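You operate a simulated robot arm through the tools that you are given. There is no shell and no other tool. Be economical: measure what you need, move in short steps, check, and stop when the job is done.

You run a simulated robot arm. Do the job below in one go: nothing can be reset, and whatever is moved stays where it is left.

Task
Lamp off, press the test button, reset the breaker, lamp on again.
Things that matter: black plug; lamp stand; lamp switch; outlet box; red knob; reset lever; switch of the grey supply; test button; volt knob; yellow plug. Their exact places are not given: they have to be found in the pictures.

Only the result counts: the job must be done as asked and must still hold three seconds after the hand-in. Knocking over, shifting, dropping, spilling or breaking anything else fails it.

Robot
A 5-joint arm with a two-finger parallel gripper on a trunk, on a base that drives. Base frame: it is fixed to the floor where the robot stands at the start and does not move with it; the origin is under the middle of the robot, x ahead of it, y to its left, z up; the surface under the hand at the start is at about z = 860. Readings come in mm, rad, newtons and seconds.
It reaches about 1134 mm from its shoulder. Its first joint turns from -2.601 to 2.601 rad. Places, roughly: lamp stand [900, 0, 1000]; lamp switch [800, 0, 900]; outlet box [1000, 300, 1500]; red knob [900, 300, 1400]; reset lever [900, 200, 1400]; switch of the grey supply [800, 400, 900]; test button [900, 200, 1300]; volt knob [800, 300, 900]. Payload 1.57 kg.
The TCP is the grasp point between the finger pads, 30 mm short of the fingertips. In the tool frame z runs along the fingers and y along their closing line. The gripper opens to 110 mm. The fingers are 24 mm wide and 12 mm thick; the gripper's body (48 by 112 mm) begins 78 mm behind the TCP.
Orientation is that of the tool frame in the base frame, as [roll, pitch, yaw] about the fixed x, y, z axes, in that order (R = Rz(yaw) Ry(pitch) Rx(roll)). With the fingers straight down and closing along the base's y, the tool's x points along the base's -x, its y along +y and its z along -z.

Tools
- The arm moves only by the tool apply_moves. Its argument "plan" is a list that holds one entry, the list of rows, each a list of 7 numbers: the shift along the tool's x, y, z in mm, then the turn, a rotation vector about the tool's x, y, z in rad, then the opening in per cent of the stroke, from 0 (shut) to 100 (fully open). In form: [[[x, y, z, rx, ry, rz, jaw], ...]]. A call has 1 to 20 rows; each row shifts and turns the commanded pose from where the row before left it, along the tool's axes as they then stand. Each row takes 0.2 s and may step no farther than 50 mm and 0.15 rad from the row before; otherwise, or with a gripper value out of range, the whole call is refused. Where a pose cannot be reached the arm comes as near as it can. A force on the tool above 90 N (or 10 N above the force at the start of the call, whichever is more), or a blocked arm, ends the call early, and 0.2 s more pass. Each finger travels about 153 mm/s and halts on what it meets, pressing with about 35 N; the grip force reading is that of the motor and also rises with nothing between the fingers. The clock runs only during rows and for 0.2 s after the last one: add rows that do not move to give the fingers time. The reply holds the time, the measured pose of the TCP, the force on the tool along the base axes, the opening and the grip force, in the units named above and with some noise, with the torque about the TCP (base axes, N m) and any sound that the robot's microphone picked up.
- Cameras (640 x 400 px; columns grow to the right, rows downward): "scene" is now at [31.7, 153.4, 1718.4]; the picture's right is [-0.23, -0.97, 0.00], its down [-0.58, 0.14, -0.80] and it looks along [0.78, -0.19, -0.60] (base axes); focal length 275 px, centre (320, 200). "wrist" rides on the gripper at [70, 16, -141] in the tool frame; the picture's right is [-0.23, 0.97, 0.00], its down [-0.86, -0.20, -0.48] and it looks along [-0.47, -0.11, 0.88] (tool axes); focal length 222 px, centre (320, 200).
- capture(camera): a new picture of that camera. The clock stands still meanwhile.
- move_column(by): slides the trunk up (or, below 0, down) by that many mm; the arm and the scene camera ride with it, the base frame stays. It gives what a move gives, with no picture.
- steer(legs): drives the robot by 1 to 6 legs, each [ahead, turn to the left] in mm and rad, along the robot's own axes; the way and the turn of a leg run together, so that a leg with both is an arc; at most 1500 mm and 3.142 rad a leg. The arm and the cameras ride along, it lands a little off, and it stops where it bumps. It gives what a move gives.
- aim_head(pan, tilt): turns the head with the scene camera to pan (to the left, within 2.705 rad either way) and tilt (down, from -0.506 to 1.204), counted from straight ahead of the robot. It gives what a move gives.
- point_at(camera, pixels): for up to 12 pixels [column, row] of the newest picture of that camera ("zoom" is the newest enlarged one), the place [x, y, z] in the base frame of the surface seen there, good to about 2 mm, but the place of the scene camera against the robot may be out by one fixed shift of up to 18 mm in any direction. The clock stands still meanwhile.
- inspect(camera, box): a new picture of the part [left, top, right, bottom] of that camera's present view, enlarged. The clock stands still meanwhile.
- finish_job(): hands the job in; it is judged then, once.

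Work in short steps. Measure before you move; look again where a grasp or a placing could have gone wrong, and mend it. You have 80 turns and 60 pictures in all, those below and enlarged ones among them. Open the gripper and draw the arm clear of the work before you hand the job in, unless the task says otherwise; then end with one line.

The tools are called as name(argument=value, ...) on one line, values as JSON. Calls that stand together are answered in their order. apply_moves: Moves the arm, as the interface text tells. Its arguments: {"type":"object","properties":{"plan":{"type":"array","items":{"type":"array","items":{"type":"array","items":{"type":"number"}}}}},"required":["plan"]} The other tools are called the same way: move_column (by) slides the trunk up or down; steer (legs) drives the base; aim_head (pan, tilt) turns the head that bears the scene camera; capture (camera) takes a picture; point_at (camera, pixels) gives the place of the surface under pixels of a picture; inspect (camera, box) takes an enlarged picture of a part of a camera's view; finish_job () hands the job in.

At the start:

```text
clock: 0.0
ee_pos: [659.5, -163.9, 999.6]
tcp_rot: [-3.141, 0.0, -3.132]
wrist_force: [-0.5, -0.7, 0.4]
ft_torque: [-0.02, -0.03, 0.01]
finger_gap: 110.2
grasp_force: 0.0
trunk travel left (down, up): [-733.0, 237.0]
robot x, y, heading: [0.4, 1.7, -0.002]
head pan, tilt: [-0.234, 0.637]
```

scene: 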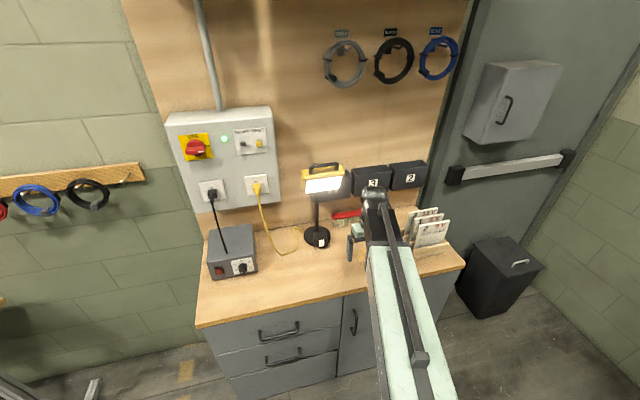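
wrist: 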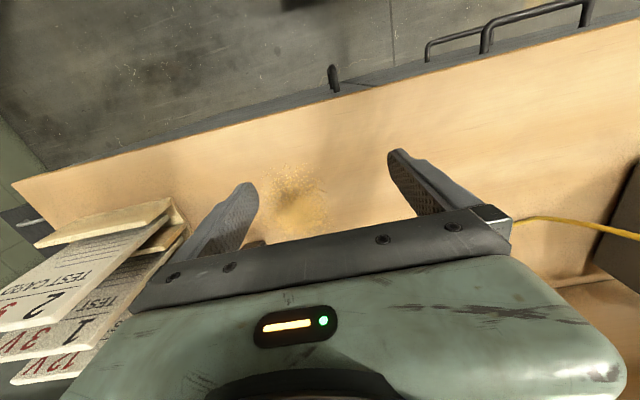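

The scene shows the outlet box at about (222,155) and the lamp at (318,210). I enlarge both to see the breaker, test button and lamp switch.

inspect(camera="scene", box=[160, 100, 288, 180])

inspect(camera="scene", box=[264, 155, 376, 255])

```text
5.00 times, centred on (224, 140) of scene
```

zoom: 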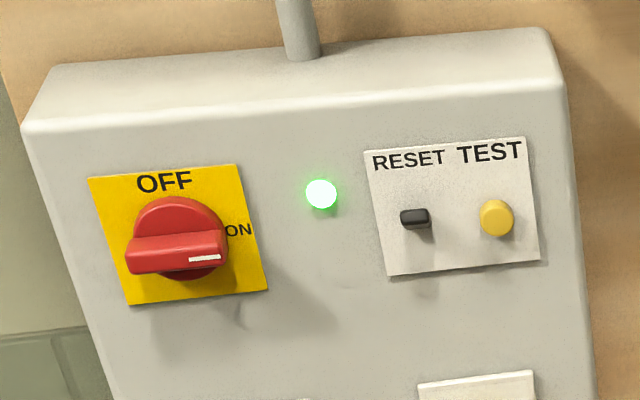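

```text
4.00 times, centred on (320, 205) of scene
```

zoom: 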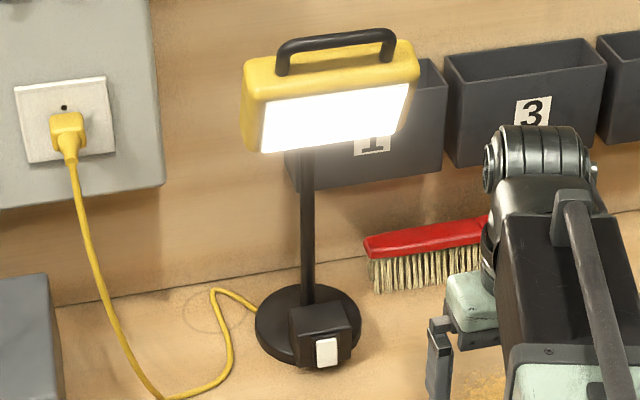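

The lamp is lit, with its rocker switch at zoom (326,352) on a black box on the base. I measure it now, and measure the breaker parts in the scene picture.

point_at(camera="zoom", pixels=[[326, 352], [320, 342], [335, 340], [319, 364], [336, 362], [294, 340], [294, 362], [348, 330], [292, 310], [340, 306], [306, 250], [330, 120]])

point_at(camera="scene", pixels=[[242.8, 143.4], [259, 143.4], [240, 149], [262, 150], [223, 139], [196, 149], [205, 170], [172, 120], [270, 115]])

inspect(camera="scene", box=[302, 225, 334, 245])

```text
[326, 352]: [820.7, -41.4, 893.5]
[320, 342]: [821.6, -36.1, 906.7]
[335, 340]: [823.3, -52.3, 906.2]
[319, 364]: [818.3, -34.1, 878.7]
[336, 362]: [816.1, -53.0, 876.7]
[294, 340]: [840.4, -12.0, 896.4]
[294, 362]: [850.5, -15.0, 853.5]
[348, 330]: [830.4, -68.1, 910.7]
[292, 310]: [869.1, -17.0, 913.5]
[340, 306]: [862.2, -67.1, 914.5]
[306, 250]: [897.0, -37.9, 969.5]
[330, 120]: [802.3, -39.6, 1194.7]
```

```text
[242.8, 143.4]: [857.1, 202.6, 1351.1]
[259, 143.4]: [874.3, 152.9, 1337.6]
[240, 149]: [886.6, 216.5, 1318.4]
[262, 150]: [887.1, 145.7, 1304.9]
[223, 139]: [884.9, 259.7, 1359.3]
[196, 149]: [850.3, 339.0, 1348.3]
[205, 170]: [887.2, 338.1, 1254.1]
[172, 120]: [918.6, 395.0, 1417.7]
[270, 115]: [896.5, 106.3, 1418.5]
```

```text
16.00 times, centred on (318, 235) of scene
```

zoom: 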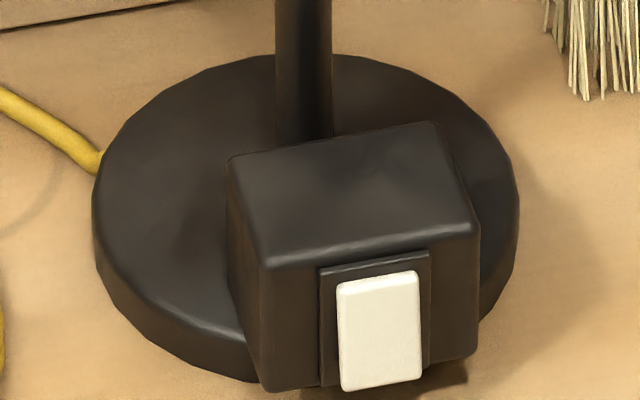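

The rocker's bottom sticks out (x≈817 against 822 at the top), so pressing the bottom should switch it off. I move level with the lamp, shut the fingers and tilt the tool 45° forward, so the wrist camera can measure it without the scene camera's shift.

apply_moves(plan=[[[0, 43, 0, 0, 0, 0.065, 50], [0, 43, 0, 0, 0, 0, 0], [0, 43, 0, 0, 0, 0, 0], [0, 0, 0, 0, -0.131, 0, 0], [0, 0, 0, 0, -0.131, 0, 0], [0, 0, 0, 0, -0.131, 0, 0], [0, 0, 0, 0, -0.131, 0, 0], [0, 0, 0, 0, -0.131, 0, 0], [0, 0, 0, 0, -0.131, 0, 0]]])

capture(camera="wrist")

```text
clock: 2.0
ee_pos: [740.2, -40.8, 1069.5]
tcp_rot: [-3.141, 0.785, 3.086]
wrist_force: [-0.6, -0.2, 0.1]
ft_torque: [0.0, -0.03, -0.03]
finger_gap: 0.0
grasp_force: 21.0
out of reach, approached as far as the arm can: row 5, 6, 7, 8, 9
trunk travel left (down, up): [-733.0, 237.0]
robot x, y, heading: [-1.8, 3.2, -0.001]
head pan, tilt: [-0.234, 0.637]
```

```text
54 pictures are left
```

wrist: 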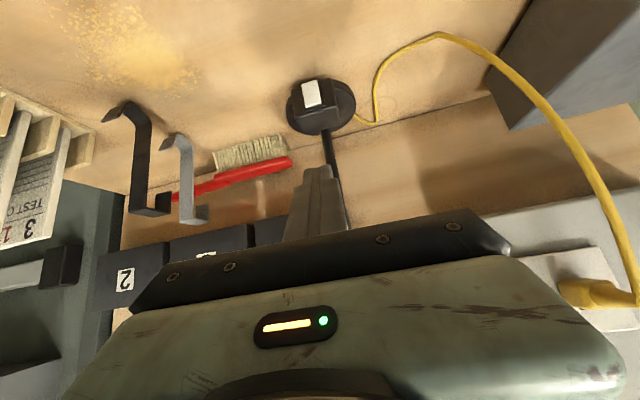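

The picture is upside down, with the switch at (312,93). I measure it precisely.

inspect(camera="wrist", box=[284, 70, 364, 120])

point_at(camera="wrist", pixels=[[308, 84], [316, 82], [308, 105], [318, 103], [312, 94], [329, 95], [297, 105], [312, 165], [325, 165], [318, 180]])

```text
8.00 times, centred on (324, 95) of wrist
```

zoom: 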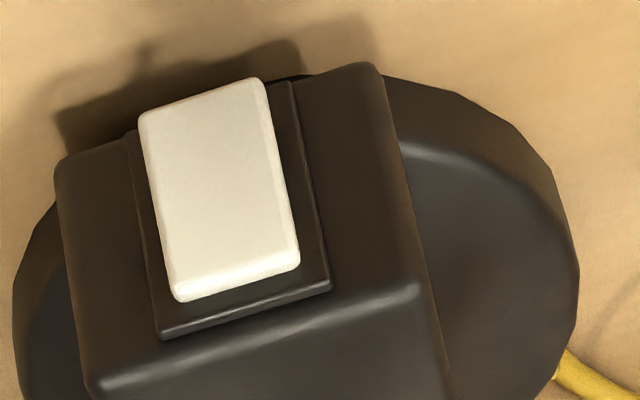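

```text
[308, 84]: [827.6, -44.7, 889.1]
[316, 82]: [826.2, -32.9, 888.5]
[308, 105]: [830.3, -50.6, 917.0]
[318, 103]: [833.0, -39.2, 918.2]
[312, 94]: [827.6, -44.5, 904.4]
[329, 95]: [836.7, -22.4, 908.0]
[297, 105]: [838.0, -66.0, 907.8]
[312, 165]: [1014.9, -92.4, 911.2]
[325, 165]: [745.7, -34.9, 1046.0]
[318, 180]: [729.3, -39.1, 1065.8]
```

The wrist reads the rocker centre at about (828,-43,903), with its bottom at z≈889 and its top at z≈918, so the scene camera is off by about (+8,0,+10). I go straight down a little to learn how the commanded pose stands after the unreachable rows.

apply_moves(plan=[[[25, 0, 25, 0, 0, 0, 0]]])

```text
clock: 2.4
ee_pos: [741.2, -40.7, 1070.2]
tcp_rot: [3.141, 0.786, 3.085]
wrist_force: [0.3, 0.3, 0.4]
ft_torque: [-0.01, 0.02, 0.01]
finger_gap: 0.0
grasp_force: 21.2
out of reach, approached as far as the arm can: row 1
trunk travel left (down, up): [-733.0, 237.0]
robot x, y, heading: [-0.4, 2.6, -0.005]
head pan, tilt: [-0.234, 0.637]
```

Going down at this tilt is out of reach, but lowering the trunk keeps the posture and lowers the hand. I drop it 100 mm and look.

move_column(by=-100)

capture(camera="scene")

```text
clock: 3.7
ee_pos: [741.4, -39.4, 969.9]
tcp_rot: [-3.141, 0.785, 3.085]
wrist_force: [0.4, 0.2, 0.4]
ft_torque: [0.0, 0.01, -0.02]
finger_gap: 0.0
grasp_force: 21.3
trunk travel left (down, up): [-633.0, 337.0]
robot x, y, heading: [3.1, 2.7, -0.001]
head pan, tilt: [-0.234, 0.637]
```

```text
52 pictures are left
```

scene: 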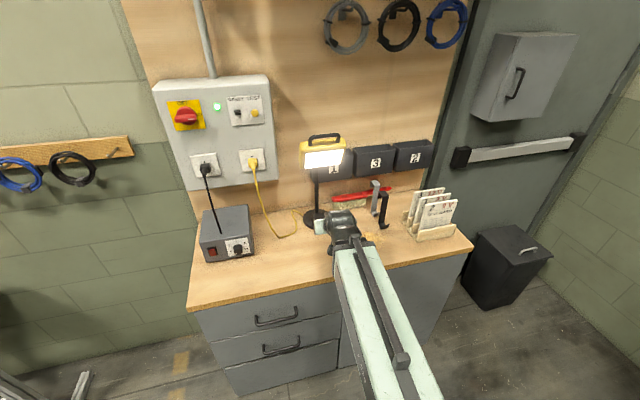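

I check how high the forearm sits above the table before lowering further.

point_at(camera="scene", pixels=[[345, 260], [370, 320], [400, 390], [320, 228], [320, 275]])

```text
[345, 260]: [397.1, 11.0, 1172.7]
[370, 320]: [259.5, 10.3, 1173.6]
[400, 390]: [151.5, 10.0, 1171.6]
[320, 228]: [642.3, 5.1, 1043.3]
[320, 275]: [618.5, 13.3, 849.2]
```

The forearm is at z≈1172, well above the table edge. I lower another 63 mm.

move_column(by=-63)

capture(camera="wrist")

```text
clock: 4.8
ee_pos: [741.1, -40.9, 906.3]
tcp_rot: [3.141, 0.786, 3.086]
wrist_force: [0.9, 0.1, 0.5]
ft_torque: [-0.01, -0.01, 0.04]
finger_gap: 0.1
grasp_force: 22.0
trunk travel left (down, up): [-570.0, 400.0]
robot x, y, heading: [2.6, 3.8, 0.0]
head pan, tilt: [-0.234, 0.637]
```

```text
51 pictures are left
```

wrist: 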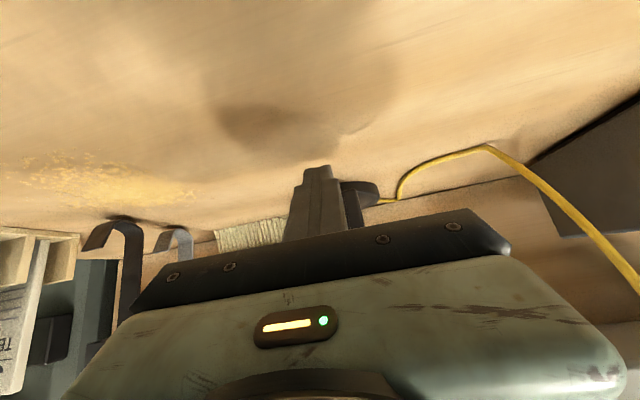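

The fingers now hide the switch, as expected. I advance 25 mm horizontally and check the reading.

apply_moves(plan=[[[-17.7, 0, 17.7, 0, 0, 0, 0], [0, 0, 0, 0, 0, 0, 0]]])

```text
clock: 5.4
ee_pos: [767.0, -42.5, 907.3]
tcp_rot: [-3.141, 0.786, 3.087]
wrist_force: [-0.1, -1.1, 0.4]
ft_torque: [-0.04, 0.0, -0.02]
finger_gap: 0.1
grasp_force: 21.0
trunk travel left (down, up): [-570.0, 400.0]
robot x, y, heading: [0.0, 4.6, -0.008]
head pan, tilt: [-0.234, 0.637]
```

It moves cleanly. I go to just short of contact, 3 mm lower.

apply_moves(plan=[[[-13.5, 0, 17.7, 0, 0, 0, 0], [0, 0, 0, 0, 0, 0, 0]]])

inspect(camera="scene", box=[280, 120, 376, 240])

```text
clock: 6.0
ee_pos: [787.9, -43.2, 906.5]
tcp_rot: [3.142, 0.783, 3.085]
wrist_force: [0.7, -0.4, -0.7]
ft_torque: [-0.02, -0.02, -0.02]
finger_gap: 0.1
grasp_force: 21.6
trunk travel left (down, up): [-570.0, 400.0]
robot x, y, heading: [-2.1, 1.3, 0.003]
head pan, tilt: [-0.234, 0.637]
```

```text
3.33 times, centred on (328, 180) of scene
```

zoom: 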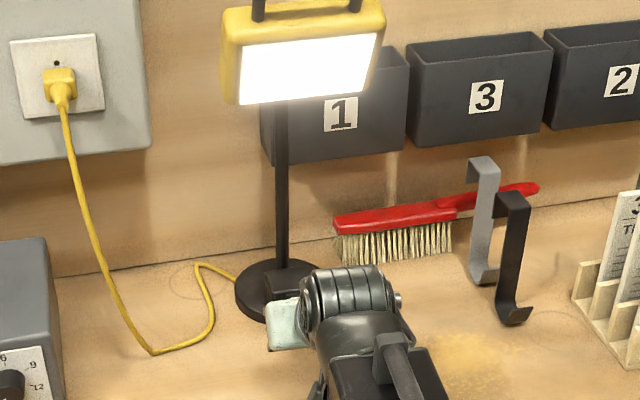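

The lamp is still on. I advance in 2 mm steps over 10 mm and watch the force and the sound.

apply_moves(plan=[[[-1.4, 0, 1.4, 0, 0, 0, 0], [-1.4, 0, 1.4, 0, 0, 0, 0], [-1.4, 0, 1.4, 0, 0, 0, 0], [-1.4, 0, 1.4, 0, 0, 0, 0], [-1.0, 0, 1.0, 0, 0, 0, 0]]])

```text
clock: 7.2
ee_pos: [795.1, -42.1, 905.8]
tcp_rot: [3.141, 0.783, 3.086]
wrist_force: [0.5, -1.0, -0.1]
ft_torque: [0.01, -0.02, -0.02]
finger_gap: 0.0
grasp_force: 21.4
out of reach, approached as far as the arm can: row 5
trunk travel left (down, up): [-570.0, 400.0]
robot x, y, heading: [1.3, 2.5, -0.0]
head pan, tilt: [-0.234, 0.637]
```

Row 5 was reported out of reach with no contact yet. I try the same step forward with a slight tilt change to see which limit holds it.

apply_moves(plan=[[[0, 0, 0, 0, 0.05, 0, 0], [-1.4, 0, 1.4, 0, 0, 0, 0], [-1.4, 0, 1.4, 0, 0, 0, 0]]])

```text
clock: 8.0
ee_pos: [800.1, -44.1, 898.8]
tcp_rot: [-3.141, 0.736, 3.085]
wrist_force: [-0.4, -0.3, -0.6]
ft_torque: [-0.02, 0.01, 0.0]
finger_gap: 0.1
grasp_force: 21.3
out of reach, approached as far as the arm can: row 1
trunk travel left (down, up): [-570.0, 400.0]
robot x, y, heading: [3.0, 4.1, 0.006]
head pan, tilt: [-0.234, 0.637]
```

The tip dropped to z≈884, below the rocker's bottom edge, without contact. I back off 8 mm and go up 9 mm.

apply_moves(plan=[[[5.9, 0, -5.4, 0, 0, 0, 0], [-6.0, 0, -6.7, 0, 0, 0, 0], [0, 0, 0, 0, 0, 0, 0]]])

capture(camera="wrist")

```text
clock: 8.8
ee_pos: [792.2, -43.2, 898.8]
tcp_rot: [-3.141, 0.736, 3.085]
wrist_force: [-0.3, 0.8, 0.8]
ft_torque: [0.0, -0.02, 0.05]
finger_gap: 0.0
grasp_force: 21.5
out of reach, approached as far as the arm can: row 2
trunk travel left (down, up): [-570.0, 400.0]
robot x, y, heading: [1.5, 3.9, -0.007]
head pan, tilt: [-0.234, 0.637]
```

```text
49 pictures are left
```

wrist: 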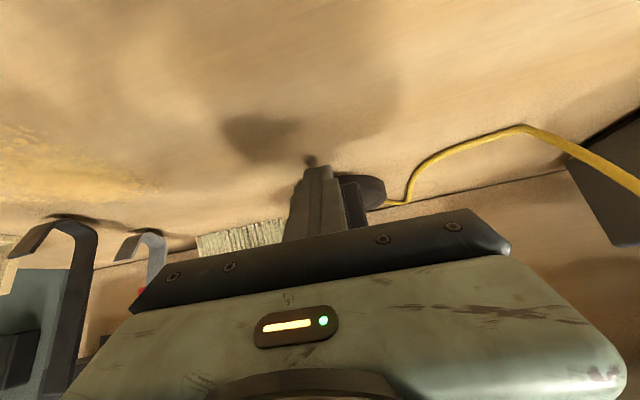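

Upward is limited in this posture, so I raise the trunk 9 mm instead.

move_column(by=9)

apply_moves(plan=[[[-1.5, 0, 1.35, 0, 0, 0, 0], [-1.5, 0, 1.35, 0, 0, 0, 0], [0, 0, 0, 0, 0, 0, 0]]])

```text
clock: 9.3
ee_pos: [792.4, -43.0, 906.5]
tcp_rot: [3.141, 0.737, 3.087]
wrist_force: [-0.2, -0.7, -0.3]
ft_torque: [0.03, -0.03, -0.01]
finger_gap: 0.0
grasp_force: 21.6
trunk travel left (down, up): [-579.0, 391.0]
robot x, y, heading: [-1.9, 1.6, -0.0]
head pan, tilt: [-0.234, 0.637]
```

```text
clock: 10.1
ee_pos: [797.1, -43.7, 907.0]
tcp_rot: [3.14, 0.736, 3.087]
wrist_force: [0.3, 0.0, 0.9]
ft_torque: [-0.04, 0.01, -0.04]
finger_gap: 0.2
grasp_force: 21.1
trunk travel left (down, up): [-579.0, 391.0]
robot x, y, heading: [0.6, 1.4, 0.003]
head pan, tilt: [-0.234, 0.637]
```

The tip corner is now at about x 826, z 893, right at the rocker. I continue in small steps.

apply_moves(plan=[[[-1.5, 0, 1.35, 0, 0, 0, 0], [-1.5, 0, 1.35, 0, 0, 0, 0], [0, 0, 0, 0, 0, 0, 0]]])

```text
clock: 10.9
ee_pos: [800.0, -44.4, 906.7]
tcp_rot: [-3.141, 0.737, 3.085]
wrist_force: [-6.3, -0.5, -1.8]
ft_torque: [-0.01, 0.09, -0.03]
finger_gap: 0.0
grasp_force: 21.2
trunk travel left (down, up): [-579.0, 391.0]
robot x, y, heading: [-0.8, 2.7, -0.003]
head pan, tilt: [-0.234, 0.637]
```

Contact, at -6 N in x. I press a little more.

apply_moves(plan=[[[-1.1, 0, 1.0, 0, 0, 0, 0], [-1.1, 0, 1.0, 0, 0, 0, 0], [0, 0, 0, 0, 0, 0, 0]]])

inspect(camera="scene", box=[280, 120, 376, 240])

```text
clock: 11.7
ee_pos: [800.7, -44.5, 906.6]
tcp_rot: [3.14, 0.731, 3.085]
wrist_force: [-35.0, 0.7, -10.8]
ft_torque: [-0.23, 0.83, 0.04]
finger_gap: 0.0
grasp_force: 21.1
trunk travel left (down, up): [-579.0, 391.0]
robot x, y, heading: [-0.1, 0.3, -0.002]
head pan, tilt: [-0.234, 0.637]
```

```text
3.33 times, centred on (328, 180) of scene
```

zoom: 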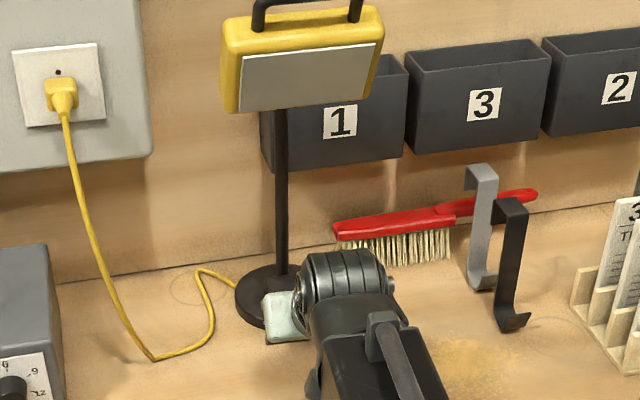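

The lamp is off. I draw back horizontally by about 60 mm.

apply_moves(plan=[[[4, 0, -3.6, 0, 0, 0, 0], [20, 0, -18.1, 0, 0, 0, 0], [20, 0, -18.1, 0, 0, 0, 0], [0, 0, 0, 0, 0, 0, 0]]])

capture(camera="scene")

```text
clock: 12.7
ee_pos: [744.3, -38.4, 907.7]
tcp_rot: [-3.141, 0.736, 3.086]
wrist_force: [-0.4, -0.9, 1.1]
ft_torque: [0.02, -0.04, 0.0]
finger_gap: 0.0
grasp_force: 21.4
trunk travel left (down, up): [-579.0, 391.0]
robot x, y, heading: [-1.9, 0.7, 0.001]
head pan, tilt: [-0.234, 0.637]
```

```text
47 pictures are left
```

scene: 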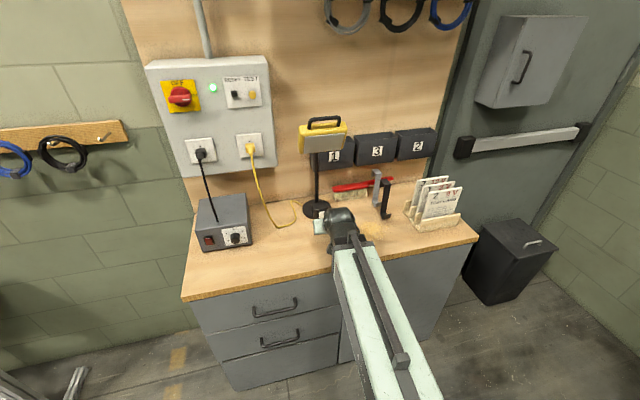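

The lamp is off and the breaker LED is still green. Before raising and swinging to the panel, I measure the lamp head, the yellow cord and the panel parts.

point_at(camera="scene", pixels=[[322, 145], [322, 118], [305, 135], [345, 130], [256, 180], [262, 205], [272, 222], [285, 226], [250, 145], [233, 95], [253, 95], [241, 107]])

```text
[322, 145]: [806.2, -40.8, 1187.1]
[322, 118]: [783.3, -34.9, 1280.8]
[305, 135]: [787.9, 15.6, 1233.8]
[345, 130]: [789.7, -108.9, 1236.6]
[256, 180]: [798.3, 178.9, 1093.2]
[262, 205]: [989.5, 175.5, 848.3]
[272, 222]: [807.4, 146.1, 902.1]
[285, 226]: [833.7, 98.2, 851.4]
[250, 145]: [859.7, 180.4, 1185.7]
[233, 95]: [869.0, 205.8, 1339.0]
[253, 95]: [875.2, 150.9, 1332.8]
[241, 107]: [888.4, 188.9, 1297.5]
```

Everything in the way lies beyond x≈792 and the tip is at about x 765. I swing about 0.15 rad left, between the lamp and the cord, then raise the trunk.

apply_moves(plan=[[[0, 37, 0, -0.0336, 0, -0.0371, 0], [0, 37, 0, -0.0336, 0, -0.0371, 0], [0, 37, 0, -0.0336, 0, -0.0371, 0], [0, 0, 0, 0, 0, 0, 0]]])

move_column(by=390)

capture(camera="wrist")

```text
clock: 13.7
ee_pos: [744.8, 70.7, 907.9]
tcp_rot: [3.141, 0.736, -3.046]
wrist_force: [-0.2, -0.2, -0.1]
ft_torque: [0.0, -0.01, -0.01]
finger_gap: 0.0
grasp_force: 21.5
trunk travel left (down, up): [-579.0, 391.0]
robot x, y, heading: [1.9, 1.4, 0.0]
head pan, tilt: [-0.234, 0.637]
```

```text
clock: 17.5
ee_pos: [745.6, 72.3, 1298.3]
tcp_rot: [-3.141, 0.736, -3.048]
wrist_force: [-0.3, -0.1, 0.6]
ft_torque: [0.02, -0.01, 0.02]
finger_gap: 0.0
grasp_force: 20.7
trunk travel left (down, up): [-969.0, 1.0]
robot x, y, heading: [2.0, 3.3, 0.003]
head pan, tilt: [-0.234, 0.637]
```

```text
46 pictures are left
```

wrist: 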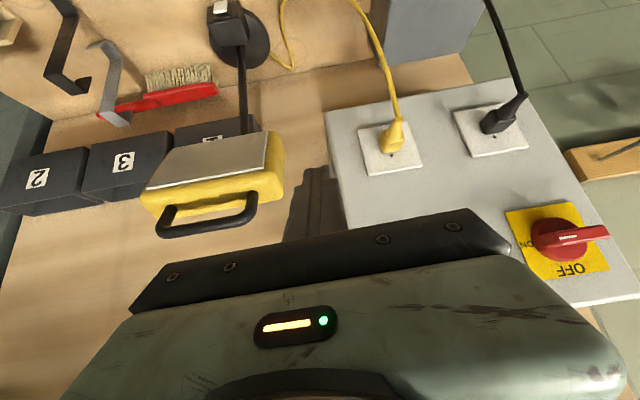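

Now at z 1298, clear of the lamp and cord. I tilt gradually toward horizontal and check that the position holds.

apply_moves(plan=[[[0, 0, 0, 0, -0.13, 0, 0], [0, 0, 0, 0, -0.13, 0, 0], [0, 0, 0, 0, 0, 0, 0]]])

```text
clock: 18.3
ee_pos: [770.3, 73.2, 1344.0]
tcp_rot: [3.141, 0.994, -3.048]
wrist_force: [0.5, 0.0, 0.6]
ft_torque: [0.01, 0.02, 0.01]
finger_gap: 0.0
grasp_force: 21.4
out of reach, approached as far as the arm can: row 1, 2
trunk travel left (down, up): [-969.0, 1.0]
robot x, y, heading: [0.1, 1.0, 0.002]
head pan, tilt: [-0.234, 0.637]
```

Tilting lifts the TCP, so a limit couples tilt and height, and the trunk can make up for it. I tilt further.

apply_moves(plan=[[[0, 0, 0, 0, -0.13, 0, 0], [0, 0, 0, 0, -0.13, 0, 0], [0, 0, 0, 0, -0.13, 0, 0], [0, 0, 0, 0, 0, 0, 0]]])

capture(camera="wrist")

capture(camera="scene")

```text
clock: 19.3
ee_pos: [804.5, 77.1, 1429.5]
tcp_rot: [3.141, 1.387, -3.045]
wrist_force: [0.1, 0.2, -0.1]
ft_torque: [0.02, 0.01, 0.0]
finger_gap: 0.4
grasp_force: 21.4
out of reach, approached as far as the arm can: row 1, 2, 3
trunk travel left (down, up): [-969.0, 1.0]
robot x, y, heading: [-3.5, 0.6, 0.0]
head pan, tilt: [-0.234, 0.637]
```

```text
45 pictures are left
```

wrist: 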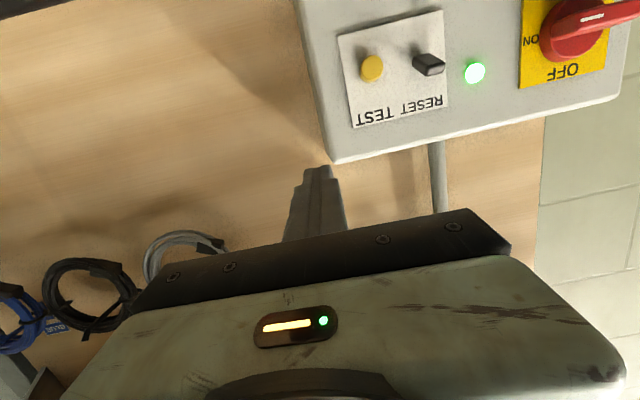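

```text
44 pictures are left
```

scene: 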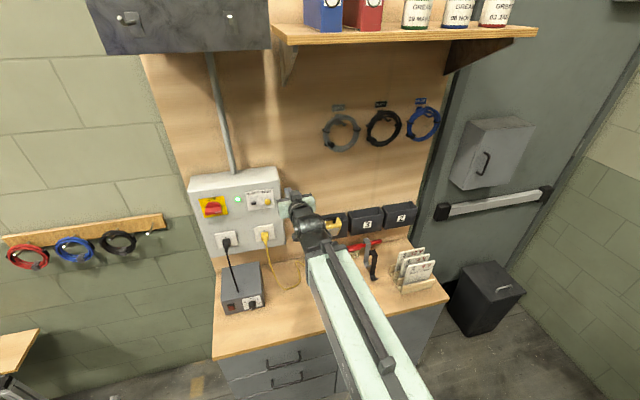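

A clear view: button at (371,68), lever at (428,64). I enlarge the panel and measure.

inspect(camera="wrist", box=[330, 0, 490, 100])

point_at(camera="wrist", pixels=[[371, 68], [366, 62], [376, 74], [440, 70], [430, 72], [418, 55], [440, 64], [400, 90], [400, 40], [474, 72]])

```text
4.00 times, centred on (410, 50) of wrist
```

zoom: 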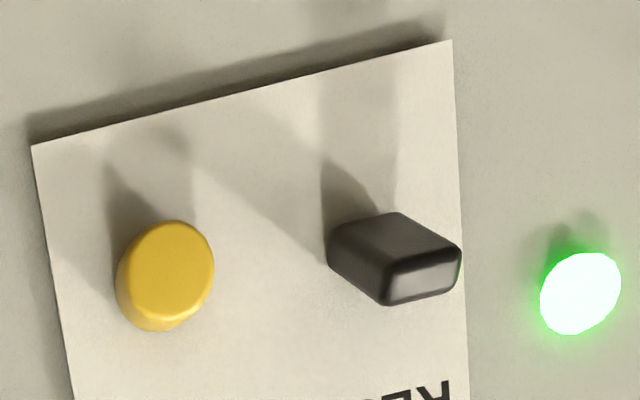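

```text
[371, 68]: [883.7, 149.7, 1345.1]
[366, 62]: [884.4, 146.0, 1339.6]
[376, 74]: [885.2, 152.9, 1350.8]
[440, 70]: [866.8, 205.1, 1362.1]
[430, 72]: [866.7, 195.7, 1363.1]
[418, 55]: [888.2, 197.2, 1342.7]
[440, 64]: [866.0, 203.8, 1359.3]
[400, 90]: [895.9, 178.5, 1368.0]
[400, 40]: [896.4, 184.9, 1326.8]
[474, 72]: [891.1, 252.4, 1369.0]
```

The panel plane is at x≈896, the button face centre at (884,150,1345), and the lever tip at (866,200,1361) pointing up, which is on. I tilt to nearly horizontal and swing to the button's bearing while still well above it.

apply_moves(plan=[[[0, 0, 0, 0, -0.12, 0, 0], [0, 0, 0, 0, 0, 0, 0], [0, 28, 0, -0.035, 0, -0.0019, 0], [0, 28, 0, -0.035, 0, -0.0019, 0], [0, 0, 0, 0, 0, 0, 0]]])

```text
clock: 20.5
ee_pos: [801.9, 133.5, 1458.8]
tcp_rot: [3.131, 1.505, -2.987]
wrist_force: [0.2, 0.1, 0.4]
ft_torque: [0.01, -0.01, 0.01]
finger_gap: 0.1
grasp_force: 21.4
out of reach, approached as far as the arm can: row 1
trunk travel left (down, up): [-969.0, 1.0]
robot x, y, heading: [-0.4, 2.6, 0.0]
head pan, tilt: [-0.234, 0.637]
```

Now above the target. I lower the trunk by 112 mm so the tip is level with the button, and look.

move_column(by=-112)

capture(camera="wrist")

```text
clock: 21.9
ee_pos: [802.0, 132.1, 1346.9]
tcp_rot: [3.131, 1.505, -2.987]
wrist_force: [0.1, -0.2, -0.3]
ft_torque: [0.01, 0.03, -0.03]
finger_gap: 0.0
grasp_force: 21.0
trunk travel left (down, up): [-857.0, 113.0]
robot x, y, heading: [-2.9, 5.0, -0.002]
head pan, tilt: [-0.234, 0.637]
```

```text
42 pictures are left
```

wrist: 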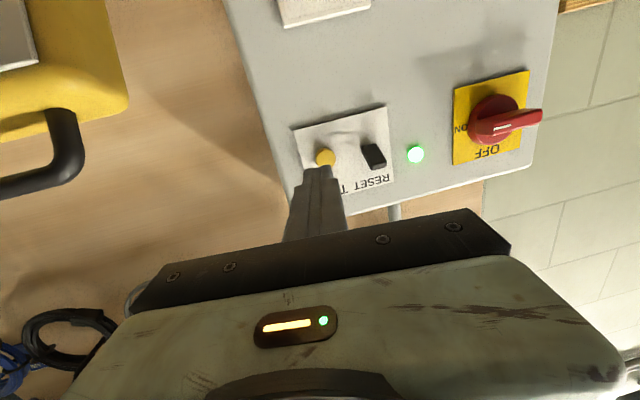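

The tip is just in front of the button, which is at (325,157). I remeasure both.

point_at(camera="wrist", pixels=[[325, 157], [320, 155], [331, 160], [325, 151], [318, 172], [374, 150], [376, 166]])

```text
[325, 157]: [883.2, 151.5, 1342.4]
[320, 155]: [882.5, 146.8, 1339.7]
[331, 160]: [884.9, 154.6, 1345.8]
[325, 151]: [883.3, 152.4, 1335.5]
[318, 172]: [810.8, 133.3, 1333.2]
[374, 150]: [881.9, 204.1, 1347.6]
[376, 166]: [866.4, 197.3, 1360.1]
```

I advance 44 mm along the fingers and shift 3 mm left, to just short of the button.

apply_moves(plan=[[[0, 3, 22, 0, 0, 0, 0], [0, 0, 22, 0, 0, 0, 0], [0, 0, 0, 0, 0, 0, 0]]])

```text
clock: 22.7
ee_pos: [844.1, 142.2, 1346.2]
tcp_rot: [3.134, 1.502, -2.985]
wrist_force: [0.6, -0.2, -0.3]
ft_torque: [0.02, -0.01, 0.0]
finger_gap: 0.0
grasp_force: 21.1
trunk travel left (down, up): [-857.0, 113.0]
robot x, y, heading: [1.9, 5.5, -0.001]
head pan, tilt: [-0.234, 0.637]
```

Tip is at about (874,147,1344). I advance in 2 mm steps.

apply_moves(plan=[[[0, 0.5, 3, 0, 0, 0, 0], [0, 0.5, 3, 0, 0, 0, 0], [0, 0, 2, 0, 0, 0, 0], [0, 0, 2, 0, 0, 0, 0], [0, 0, 0, 0, 0, 0, 0]]])

```text
clock: 23.9
ee_pos: [853.6, 145.3, 1345.1]
tcp_rot: [3.132, 1.502, -2.983]
wrist_force: [-1.5, 0.1, -0.2]
ft_torque: [0.0, 0.01, 0.0]
finger_gap: 0.1
grasp_force: 21.2
trunk travel left (down, up): [-857.0, 113.0]
robot x, y, heading: [-0.5, 3.7, -0.0]
head pan, tilt: [-0.234, 0.637]
```

Contact is just starting. I press further.

apply_moves(plan=[[[0, 0, 2, 0, 0, 0, 0], [0, 0, 1.5, 0, 0, 0, 0], [0, 0, 1.5, 0, 0, 0, 0], [0, 0, 0, 0, 0, 0, 0]]])

capture(camera="wrist")

```text
clock: 24.9
ee_pos: [858.7, 145.0, 1344.5]
tcp_rot: [3.131, 1.505, -2.988]
wrist_force: [-3.1, -0.3, 0.1]
ft_torque: [0.01, 0.01, -0.03]
finger_gap: 0.0
grasp_force: 21.3
trunk travel left (down, up): [-857.0, 113.0]
robot x, y, heading: [-0.7, 1.4, -0.002]
head pan, tilt: [-0.234, 0.637]
heard: click
```

```text
41 pictures are left
```

wrist: 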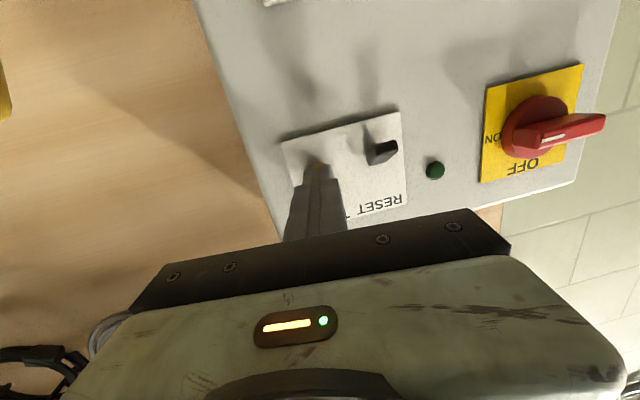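

There was a click and the LED is dark, so the breaker has tripped and the lever is down. I back off 45 mm and look at the lever.

apply_moves(plan=[[[0, 0, -10, 0, 0, 0, 0], [0, 0, -20, 0, 0, 0, 0], [0, 0, -20, 0, 0, 0, 0], [0, 0, 0, 0, 0, 0, 0]]])

inspect(camera="wrist", box=[300, 100, 460, 200])

```text
clock: 25.9
ee_pos: [812.7, 138.0, 1346.4]
tcp_rot: [3.132, 1.505, -2.985]
wrist_force: [0.1, 0.5, -0.4]
ft_torque: [0.01, 0.0, -0.02]
finger_gap: 0.0
grasp_force: 21.6
trunk travel left (down, up): [-857.0, 113.0]
robot x, y, heading: [-0.5, 3.4, 0.001]
head pan, tilt: [-0.234, 0.637]
```

```text
4.00 times, centred on (380, 150) of wrist
```

zoom: 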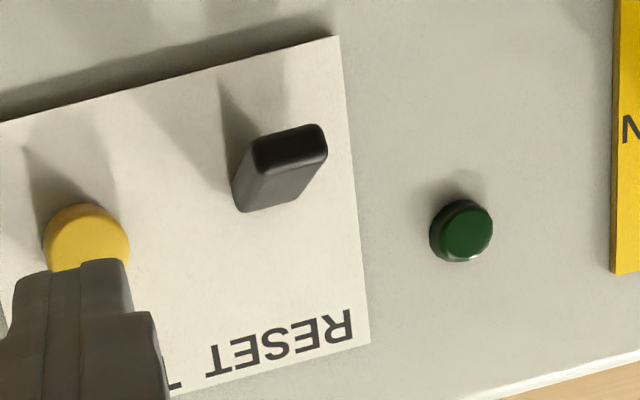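

The lever now points down, with its tip at zoom (290,150). I measure it.

point_at(camera="zoom", pixels=[[288, 150], [262, 160], [318, 145], [300, 130], [270, 195], [265, 207], [245, 205], [88, 235]])

```text
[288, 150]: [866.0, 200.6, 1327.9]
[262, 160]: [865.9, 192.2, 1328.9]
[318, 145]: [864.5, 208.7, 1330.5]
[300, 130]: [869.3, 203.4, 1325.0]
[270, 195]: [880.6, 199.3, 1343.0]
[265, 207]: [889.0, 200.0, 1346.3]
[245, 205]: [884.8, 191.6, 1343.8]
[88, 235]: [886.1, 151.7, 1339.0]
```

The lever tip is at (866,200,1328), its underside at z≈1325 and its pivot at about z 1344. I swing left to its bearing and lower the trunk so the fingers can slide in beneath it.

apply_moves(plan=[[[0, 0, -8, 0, 0, 0, 0], [0, 27, 0, -0.033, 0, -0.002, 0], [0, 27, 0, -0.033, 0, -0.002, 0], [0, 0, 0, 0, 0, 0, 0]]])

move_column(by=-42)

capture(camera="wrist")

```text
clock: 26.9
ee_pos: [790.7, 191.8, 1345.7]
tcp_rot: [3.122, 1.503, -2.93]
wrist_force: [-0.3, 0.1, -0.7]
ft_torque: [-0.02, -0.02, -0.01]
finger_gap: 0.0
grasp_force: 21.2
trunk travel left (down, up): [-857.0, 113.0]
robot x, y, heading: [-3.4, 0.4, -0.003]
head pan, tilt: [-0.234, 0.637]
```

```text
clock: 27.8
ee_pos: [790.8, 189.8, 1304.0]
tcp_rot: [3.123, 1.502, -2.929]
wrist_force: [0.0, -0.7, -0.7]
ft_torque: [0.01, 0.04, -0.03]
finger_gap: 0.0
grasp_force: 21.3
trunk travel left (down, up): [-815.0, 155.0]
robot x, y, heading: [3.4, 1.3, 0.003]
head pan, tilt: [-0.234, 0.637]
```

```text
39 pictures are left
```

wrist: 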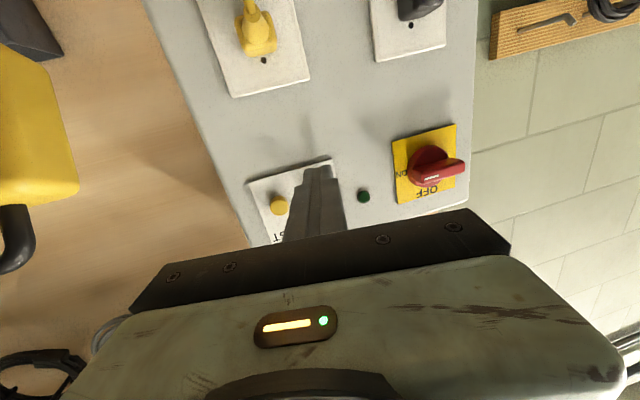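

I advance 58 mm with an 8 mm shift right, sliding beneath the lever.

apply_moves(plan=[[[0, -4, 20, 0, 0, 0, 0], [0, -4, 20, 0, 0, 0, 0], [0, 0, 18, 0, 0, 0, 0], [0, 0, 0, 0, 0, 0, 0]]])

inspect(camera="scene", box=[200, 130, 328, 210])

```text
clock: 28.8
ee_pos: [848.4, 196.4, 1303.3]
tcp_rot: [3.125, 1.501, -2.926]
wrist_force: [0.5, 0.6, 0.1]
ft_torque: [0.0, 0.0, 0.0]
finger_gap: 0.0
grasp_force: 21.2
trunk travel left (down, up): [-815.0, 155.0]
robot x, y, heading: [-3.1, 0.2, -0.001]
head pan, tilt: [-0.234, 0.637]
```

```text
5.00 times, centred on (264, 170) of scene
```

zoom: 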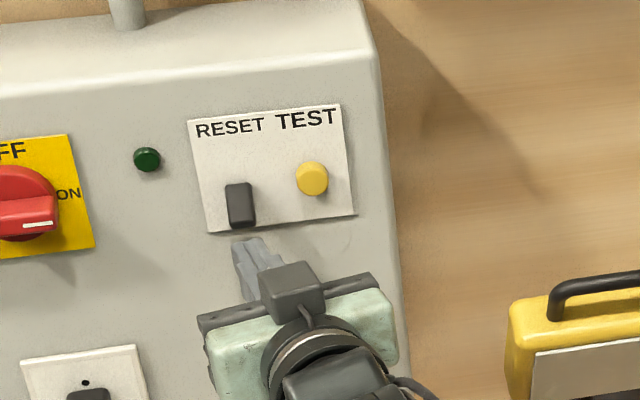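

The fingertip is under the lever. I lift with the arm in small steps, with the force guard active.

apply_moves(plan=[[[-4, 0, 0, 0, 0, 0, 0], [-4, 0, 0, 0, 0, 0, 0], [-4, 0, 0, 0, 0, 0, 0], [-4, 0, 0, 0, 0, 0, 0], [-4, 0, 0, 0, 0, 0, 0], [0, 0, 0, 0, 0, 0, 0]]])

```text
clock: 30.2
ee_pos: [848.8, 195.5, 1304.2]
tcp_rot: [3.123, 1.502, -2.929]
wrist_force: [0.5, 0.6, 0.4]
ft_torque: [-0.01, -0.01, -0.02]
finger_gap: 0.1
grasp_force: 21.3
out of reach, approached as far as the arm can: row 2, 3, 4, 5
trunk travel left (down, up): [-815.0, 155.0]
robot x, y, heading: [-0.2, 1.1, -0.001]
head pan, tilt: [-0.234, 0.637]
```

The arm is at its limit upward, so I raise the trunk, 16 mm first.

move_column(by=16)

move_column(by=6)

```text
clock: 30.8
ee_pos: [849.5, 195.2, 1319.2]
tcp_rot: [3.122, 1.505, -2.929]
wrist_force: [-0.1, 0.1, -0.9]
ft_torque: [-0.01, 0.0, -0.02]
finger_gap: 0.1
grasp_force: 20.8
trunk travel left (down, up): [-831.0, 139.0]
robot x, y, heading: [-0.3, 3.5, 0.004]
head pan, tilt: [-0.234, 0.637]
```

```text
clock: 31.4
ee_pos: [848.4, 195.9, 1325.5]
tcp_rot: [3.125, 1.504, -2.927]
wrist_force: [-0.8, 0.3, -1.3]
ft_torque: [-0.04, 0.01, 0.0]
finger_gap: 0.0
grasp_force: 20.9
trunk travel left (down, up): [-837.0, 133.0]
robot x, y, heading: [0.8, 2.7, -0.0]
head pan, tilt: [-0.234, 0.637]
```

The force is low so far, with the finger top at about z 1336. I go up in 5 mm steps.

move_column(by=5)

move_column(by=5)

inspect(camera="scene", box=[200, 130, 328, 210])

```text
clock: 31.9
ee_pos: [848.6, 196.4, 1332.8]
tcp_rot: [3.124, 1.503, -2.93]
wrist_force: [0.4, -0.5, -0.4]
ft_torque: [-0.01, 0.04, 0.01]
finger_gap: 0.0
grasp_force: 21.1
trunk travel left (down, up): [-842.0, 128.0]
robot x, y, heading: [2.6, 0.6, -0.002]
head pan, tilt: [-0.234, 0.637]
```

```text
clock: 32.4
ee_pos: [849.1, 195.7, 1336.6]
tcp_rot: [3.125, 1.505, -2.927]
wrist_force: [0.0, 0.2, -0.3]
ft_torque: [0.01, 0.0, 0.01]
finger_gap: 0.0
grasp_force: 21.5
trunk travel left (down, up): [-847.0, 123.0]
robot x, y, heading: [-2.1, 3.4, 0.003]
head pan, tilt: [-0.234, 0.637]
```

```text
5.00 times, centred on (264, 170) of scene
```

zoom: 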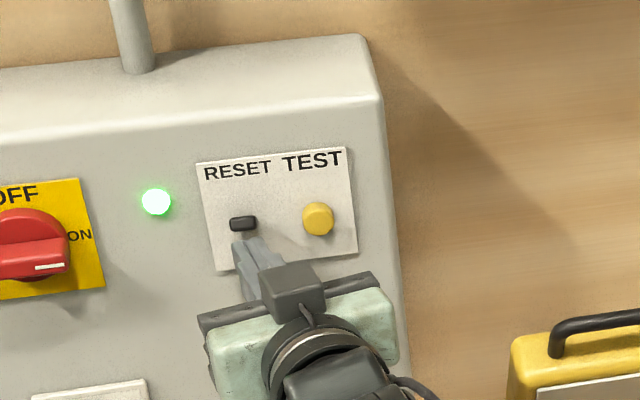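

The lever is up and the LED is green again. I ease down 3 mm, retreat, and swing right between the cord and the lamp.

move_column(by=-3)

apply_moves(plan=[[[0, 0, -20, 0, 0, 0, 0], [0, 0, -30, 0, 0, 0, 0], [0, 0, -30, 0, 0, 0, 0], [0, -32, 0, 0.04, 0, 0.002, 0], [0, -32, 0, 0.04, 0, 0.002, 0], [0, -32, 0, 0.04, 0, 0.002, 0], [0, 0, 0, 0, 0, 0, 0]]])

```text
clock: 33.0
ee_pos: [849.3, 196.3, 1333.4]
tcp_rot: [3.121, 1.503, -2.928]
wrist_force: [0.7, 0.1, -0.4]
ft_torque: [0.01, -0.01, -0.03]
finger_gap: 0.2
grasp_force: 21.6
trunk travel left (down, up): [-844.0, 126.0]
robot x, y, heading: [0.7, 5.0, -0.002]
head pan, tilt: [-0.234, 0.637]
```

```text
clock: 34.5
ee_pos: [807.4, 87.3, 1333.8]
tcp_rot: [-3.131, 1.503, -3.021]
wrist_force: [0.3, -1.0, -0.2]
ft_torque: [0.02, 0.0, 0.01]
finger_gap: 0.0
grasp_force: 20.5
out of reach, approached as far as the arm can: row 3
trunk travel left (down, up): [-844.0, 126.0]
robot x, y, heading: [-1.2, 4.4, 0.001]
head pan, tilt: [-0.234, 0.637]
```

I tilt the tool back down to about 0.74, away from both the lamp and the cord.

apply_moves(plan=[[[0, 0, 0, 0, 0.128, 0, 0], [0, 0, 0, 0, 0.128, 0, 0], [0, 0, 0, 0, 0.128, 0, 0], [0, 0, 0, 0, 0.128, 0, 0], [0, 0, 0, 0, 0.128, 0, 0], [0, 0, 0, 0, 0.128, 0, 0], [0, 0, 0, 0, 0, 0, 0]]])

```text
clock: 36.1
ee_pos: [808.0, 88.4, 1172.0]
tcp_rot: [-3.138, 0.738, -3.03]
wrist_force: [0.6, -0.2, -0.6]
ft_torque: [0.0, -0.04, 0.02]
finger_gap: 0.2
grasp_force: 20.7
out of reach, approached as far as the arm can: row 1, 2, 3, 4, 5, 6
trunk travel left (down, up): [-844.0, 126.0]
robot x, y, heading: [1.2, 2.2, -0.0]
head pan, tilt: [-0.234, 0.637]
```

TCP is at (808,88,1172). I retreat 60 mm, then lower the trunk so the TCP comes to z≈927, level with the rocker's top half.

apply_moves(plan=[[[22.2, 0, -20.1, 0, 0, 0, 0], [22.2, 0, -20.1, 0, 0, 0, 0], [0, 0, 0, 0, 0, 0, 0]]])

move_column(by=-200)

```text
clock: 37.0
ee_pos: [747.9, 81.5, 1172.6]
tcp_rot: [-3.14, 0.739, -3.03]
wrist_force: [-0.7, -0.4, 0.1]
ft_torque: [-0.05, 0.0, 0.02]
finger_gap: 0.3
grasp_force: 21.2
trunk travel left (down, up): [-844.0, 126.0]
robot x, y, heading: [1.0, 5.9, 0.001]
head pan, tilt: [-0.234, 0.637]
```

```text
clock: 39.1
ee_pos: [747.5, 83.0, 973.1]
tcp_rot: [-3.14, 0.738, -3.03]
wrist_force: [-1.1, 0.9, -1.0]
ft_torque: [0.01, 0.02, 0.04]
finger_gap: 0.0
grasp_force: 21.7
trunk travel left (down, up): [-644.0, 326.0]
robot x, y, heading: [-2.4, 5.2, 0.001]
head pan, tilt: [-0.234, 0.637]
```

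I swing right to the lamp's bearing at this height and look at the rocker.

apply_moves(plan=[[[0, -41.5, 0, 0.0374, 0, 0.0413, 0], [0, -41.5, 0, 0.0374, 0, 0.0413, 0], [0, -41.5, 0, 0.0374, 0, 0.0413, 0], [0, 0, 0, 0, 0, 0, 0]]])

capture(camera="wrist")

```text
clock: 40.1
ee_pos: [754.6, -41.6, 973.2]
tcp_rot: [-3.14, 0.74, 3.087]
wrist_force: [1.1, 0.0, 0.3]
ft_torque: [0.03, -0.01, 0.01]
finger_gap: 0.0
grasp_force: 21.4
trunk travel left (down, up): [-644.0, 326.0]
robot x, y, heading: [-0.7, 1.6, -0.001]
head pan, tilt: [-0.234, 0.637]
```

```text
36 pictures are left
```

wrist: 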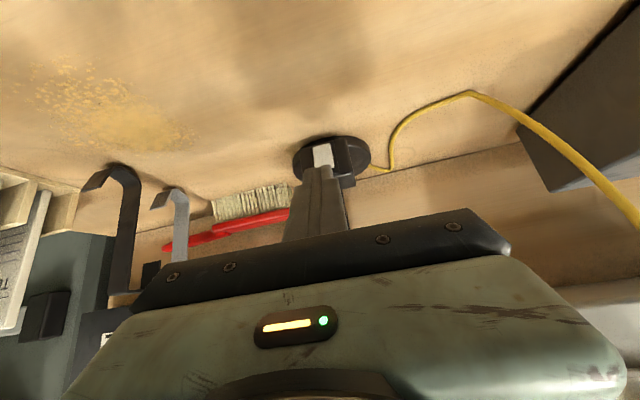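

The rocker is directly ahead at (323,155). I lower 47 mm so the tip's front corner sits at z≈912, then advance 28 mm.

move_column(by=-47)

apply_moves(plan=[[[-10.4, 0, 9.4, 0, 0, 0, 0], [-10.4, 0, 9.4, 0, 0, 0, 0], [-5, 0, 4.5, 0, 0, 0, 0], [0, 0, 0, 0, 0, 0, 0]]])

```text
clock: 41.0
ee_pos: [753.5, -39.2, 925.3]
tcp_rot: [-3.141, 0.739, 3.086]
wrist_force: [-0.3, 0.3, 0.0]
ft_torque: [0.01, 0.02, -0.01]
finger_gap: 0.0
grasp_force: 21.4
trunk travel left (down, up): [-597.0, 373.0]
robot x, y, heading: [0.1, 1.4, 0.008]
head pan, tilt: [-0.234, 0.637]
```

```text
clock: 42.0
ee_pos: [788.8, -44.6, 926.0]
tcp_rot: [3.141, 0.74, 3.084]
wrist_force: [-0.3, -0.4, -0.3]
ft_torque: [0.0, -0.01, -0.01]
finger_gap: 0.0
grasp_force: 20.9
trunk travel left (down, up): [-597.0, 373.0]
robot x, y, heading: [-1.4, 0.4, -0.002]
head pan, tilt: [-0.234, 0.637]
```

Corner is at about x 818, z 912. I advance in 2 mm steps toward contact.

apply_moves(plan=[[[-1.5, 0, 1.35, 0, 0, 0, 0], [-1.5, 0, 1.35, 0, 0, 0, 0], [-1.5, 0, 1.35, 0, 0, 0, 0], [-1.5, 0, 1.35, 0, 0, 0, 0], [0, 0, 0, 0, 0, 0, 0]]])

```text
clock: 43.2
ee_pos: [796.3, -44.8, 925.3]
tcp_rot: [-3.141, 0.739, 3.085]
wrist_force: [0.4, -0.4, 0.2]
ft_torque: [0.0, 0.0, -0.02]
finger_gap: 0.1
grasp_force: 21.3
trunk travel left (down, up): [-597.0, 373.0]
robot x, y, heading: [2.7, 4.6, 0.001]
head pan, tilt: [-0.234, 0.637]
```

No contact yet. I continue.

apply_moves(plan=[[[-1.5, 0, 1.35, 0, 0, 0, 0], [-1.5, 0, 1.35, 0, 0, 0, 0], [0, 0, 0, 0, 0, 0, 0]]])

inspect(camera="scene", box=[270, 110, 374, 240])

```text
clock: 44.0
ee_pos: [800.3, -44.4, 926.5]
tcp_rot: [-3.141, 0.739, 3.085]
wrist_force: [-8.9, 1.2, -1.1]
ft_torque: [0.04, 0.17, 0.06]
finger_gap: 0.1
grasp_force: 20.9
trunk travel left (down, up): [-597.0, 373.0]
robot x, y, heading: [-0.1, 2.8, -0.001]
head pan, tilt: [-0.234, 0.637]
```

```text
3.08 times, centred on (322, 175) of scene
```

zoom: 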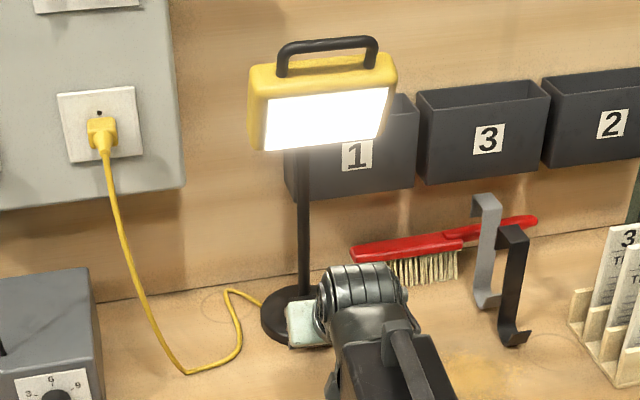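

The lamp is lit. I press 1 mm more so it latches, then retreat and open the gripper.

apply_moves(plan=[[[-0.8, 0, 0.7, 0, 0, 0, 0], [4, 0, -3.6, 0, 0, 0, 0], [18, 0, -16.3, 0, 0, 0, 0], [18, 0, -16.3, 0, 0, 0, 0], [0, 0, 0, 0, 0, 0, 50], [0, 0, 0, 0, 0, 0, 50]]])

capture(camera="scene")

```text
clock: 45.4
ee_pos: [747.5, -41.8, 925.7]
tcp_rot: [3.14, 0.739, 3.086]
wrist_force: [-0.3, 0.0, -0.4]
ft_torque: [-0.01, 0.0, 0.03]
finger_gap: 54.9
grasp_force: 0.0
trunk travel left (down, up): [-597.0, 373.0]
robot x, y, heading: [4.1, -0.4, -0.001]
head pan, tilt: [-0.234, 0.637]
```

```text
34 pictures are left
```

scene: 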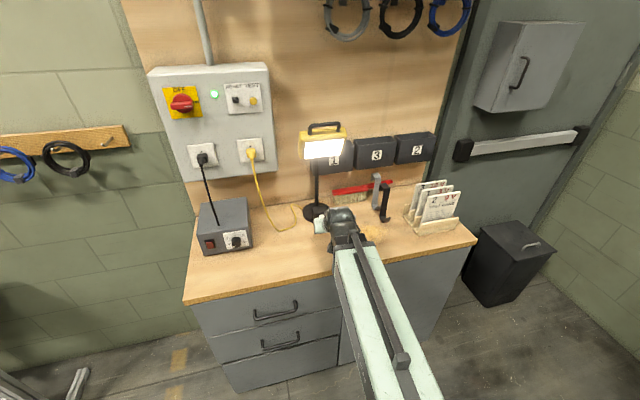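

The lamp is on, the LED is green, nothing else has moved and the arm is clear. I hand the job in.

finish_job()

```text
The job is handed in.
```

The job is handed in: I switched the lamp off, pressed the test button so the breaker tripped, reset it, and switched the lamp back on. In the last picture the lamp was lit and the breaker LED green.
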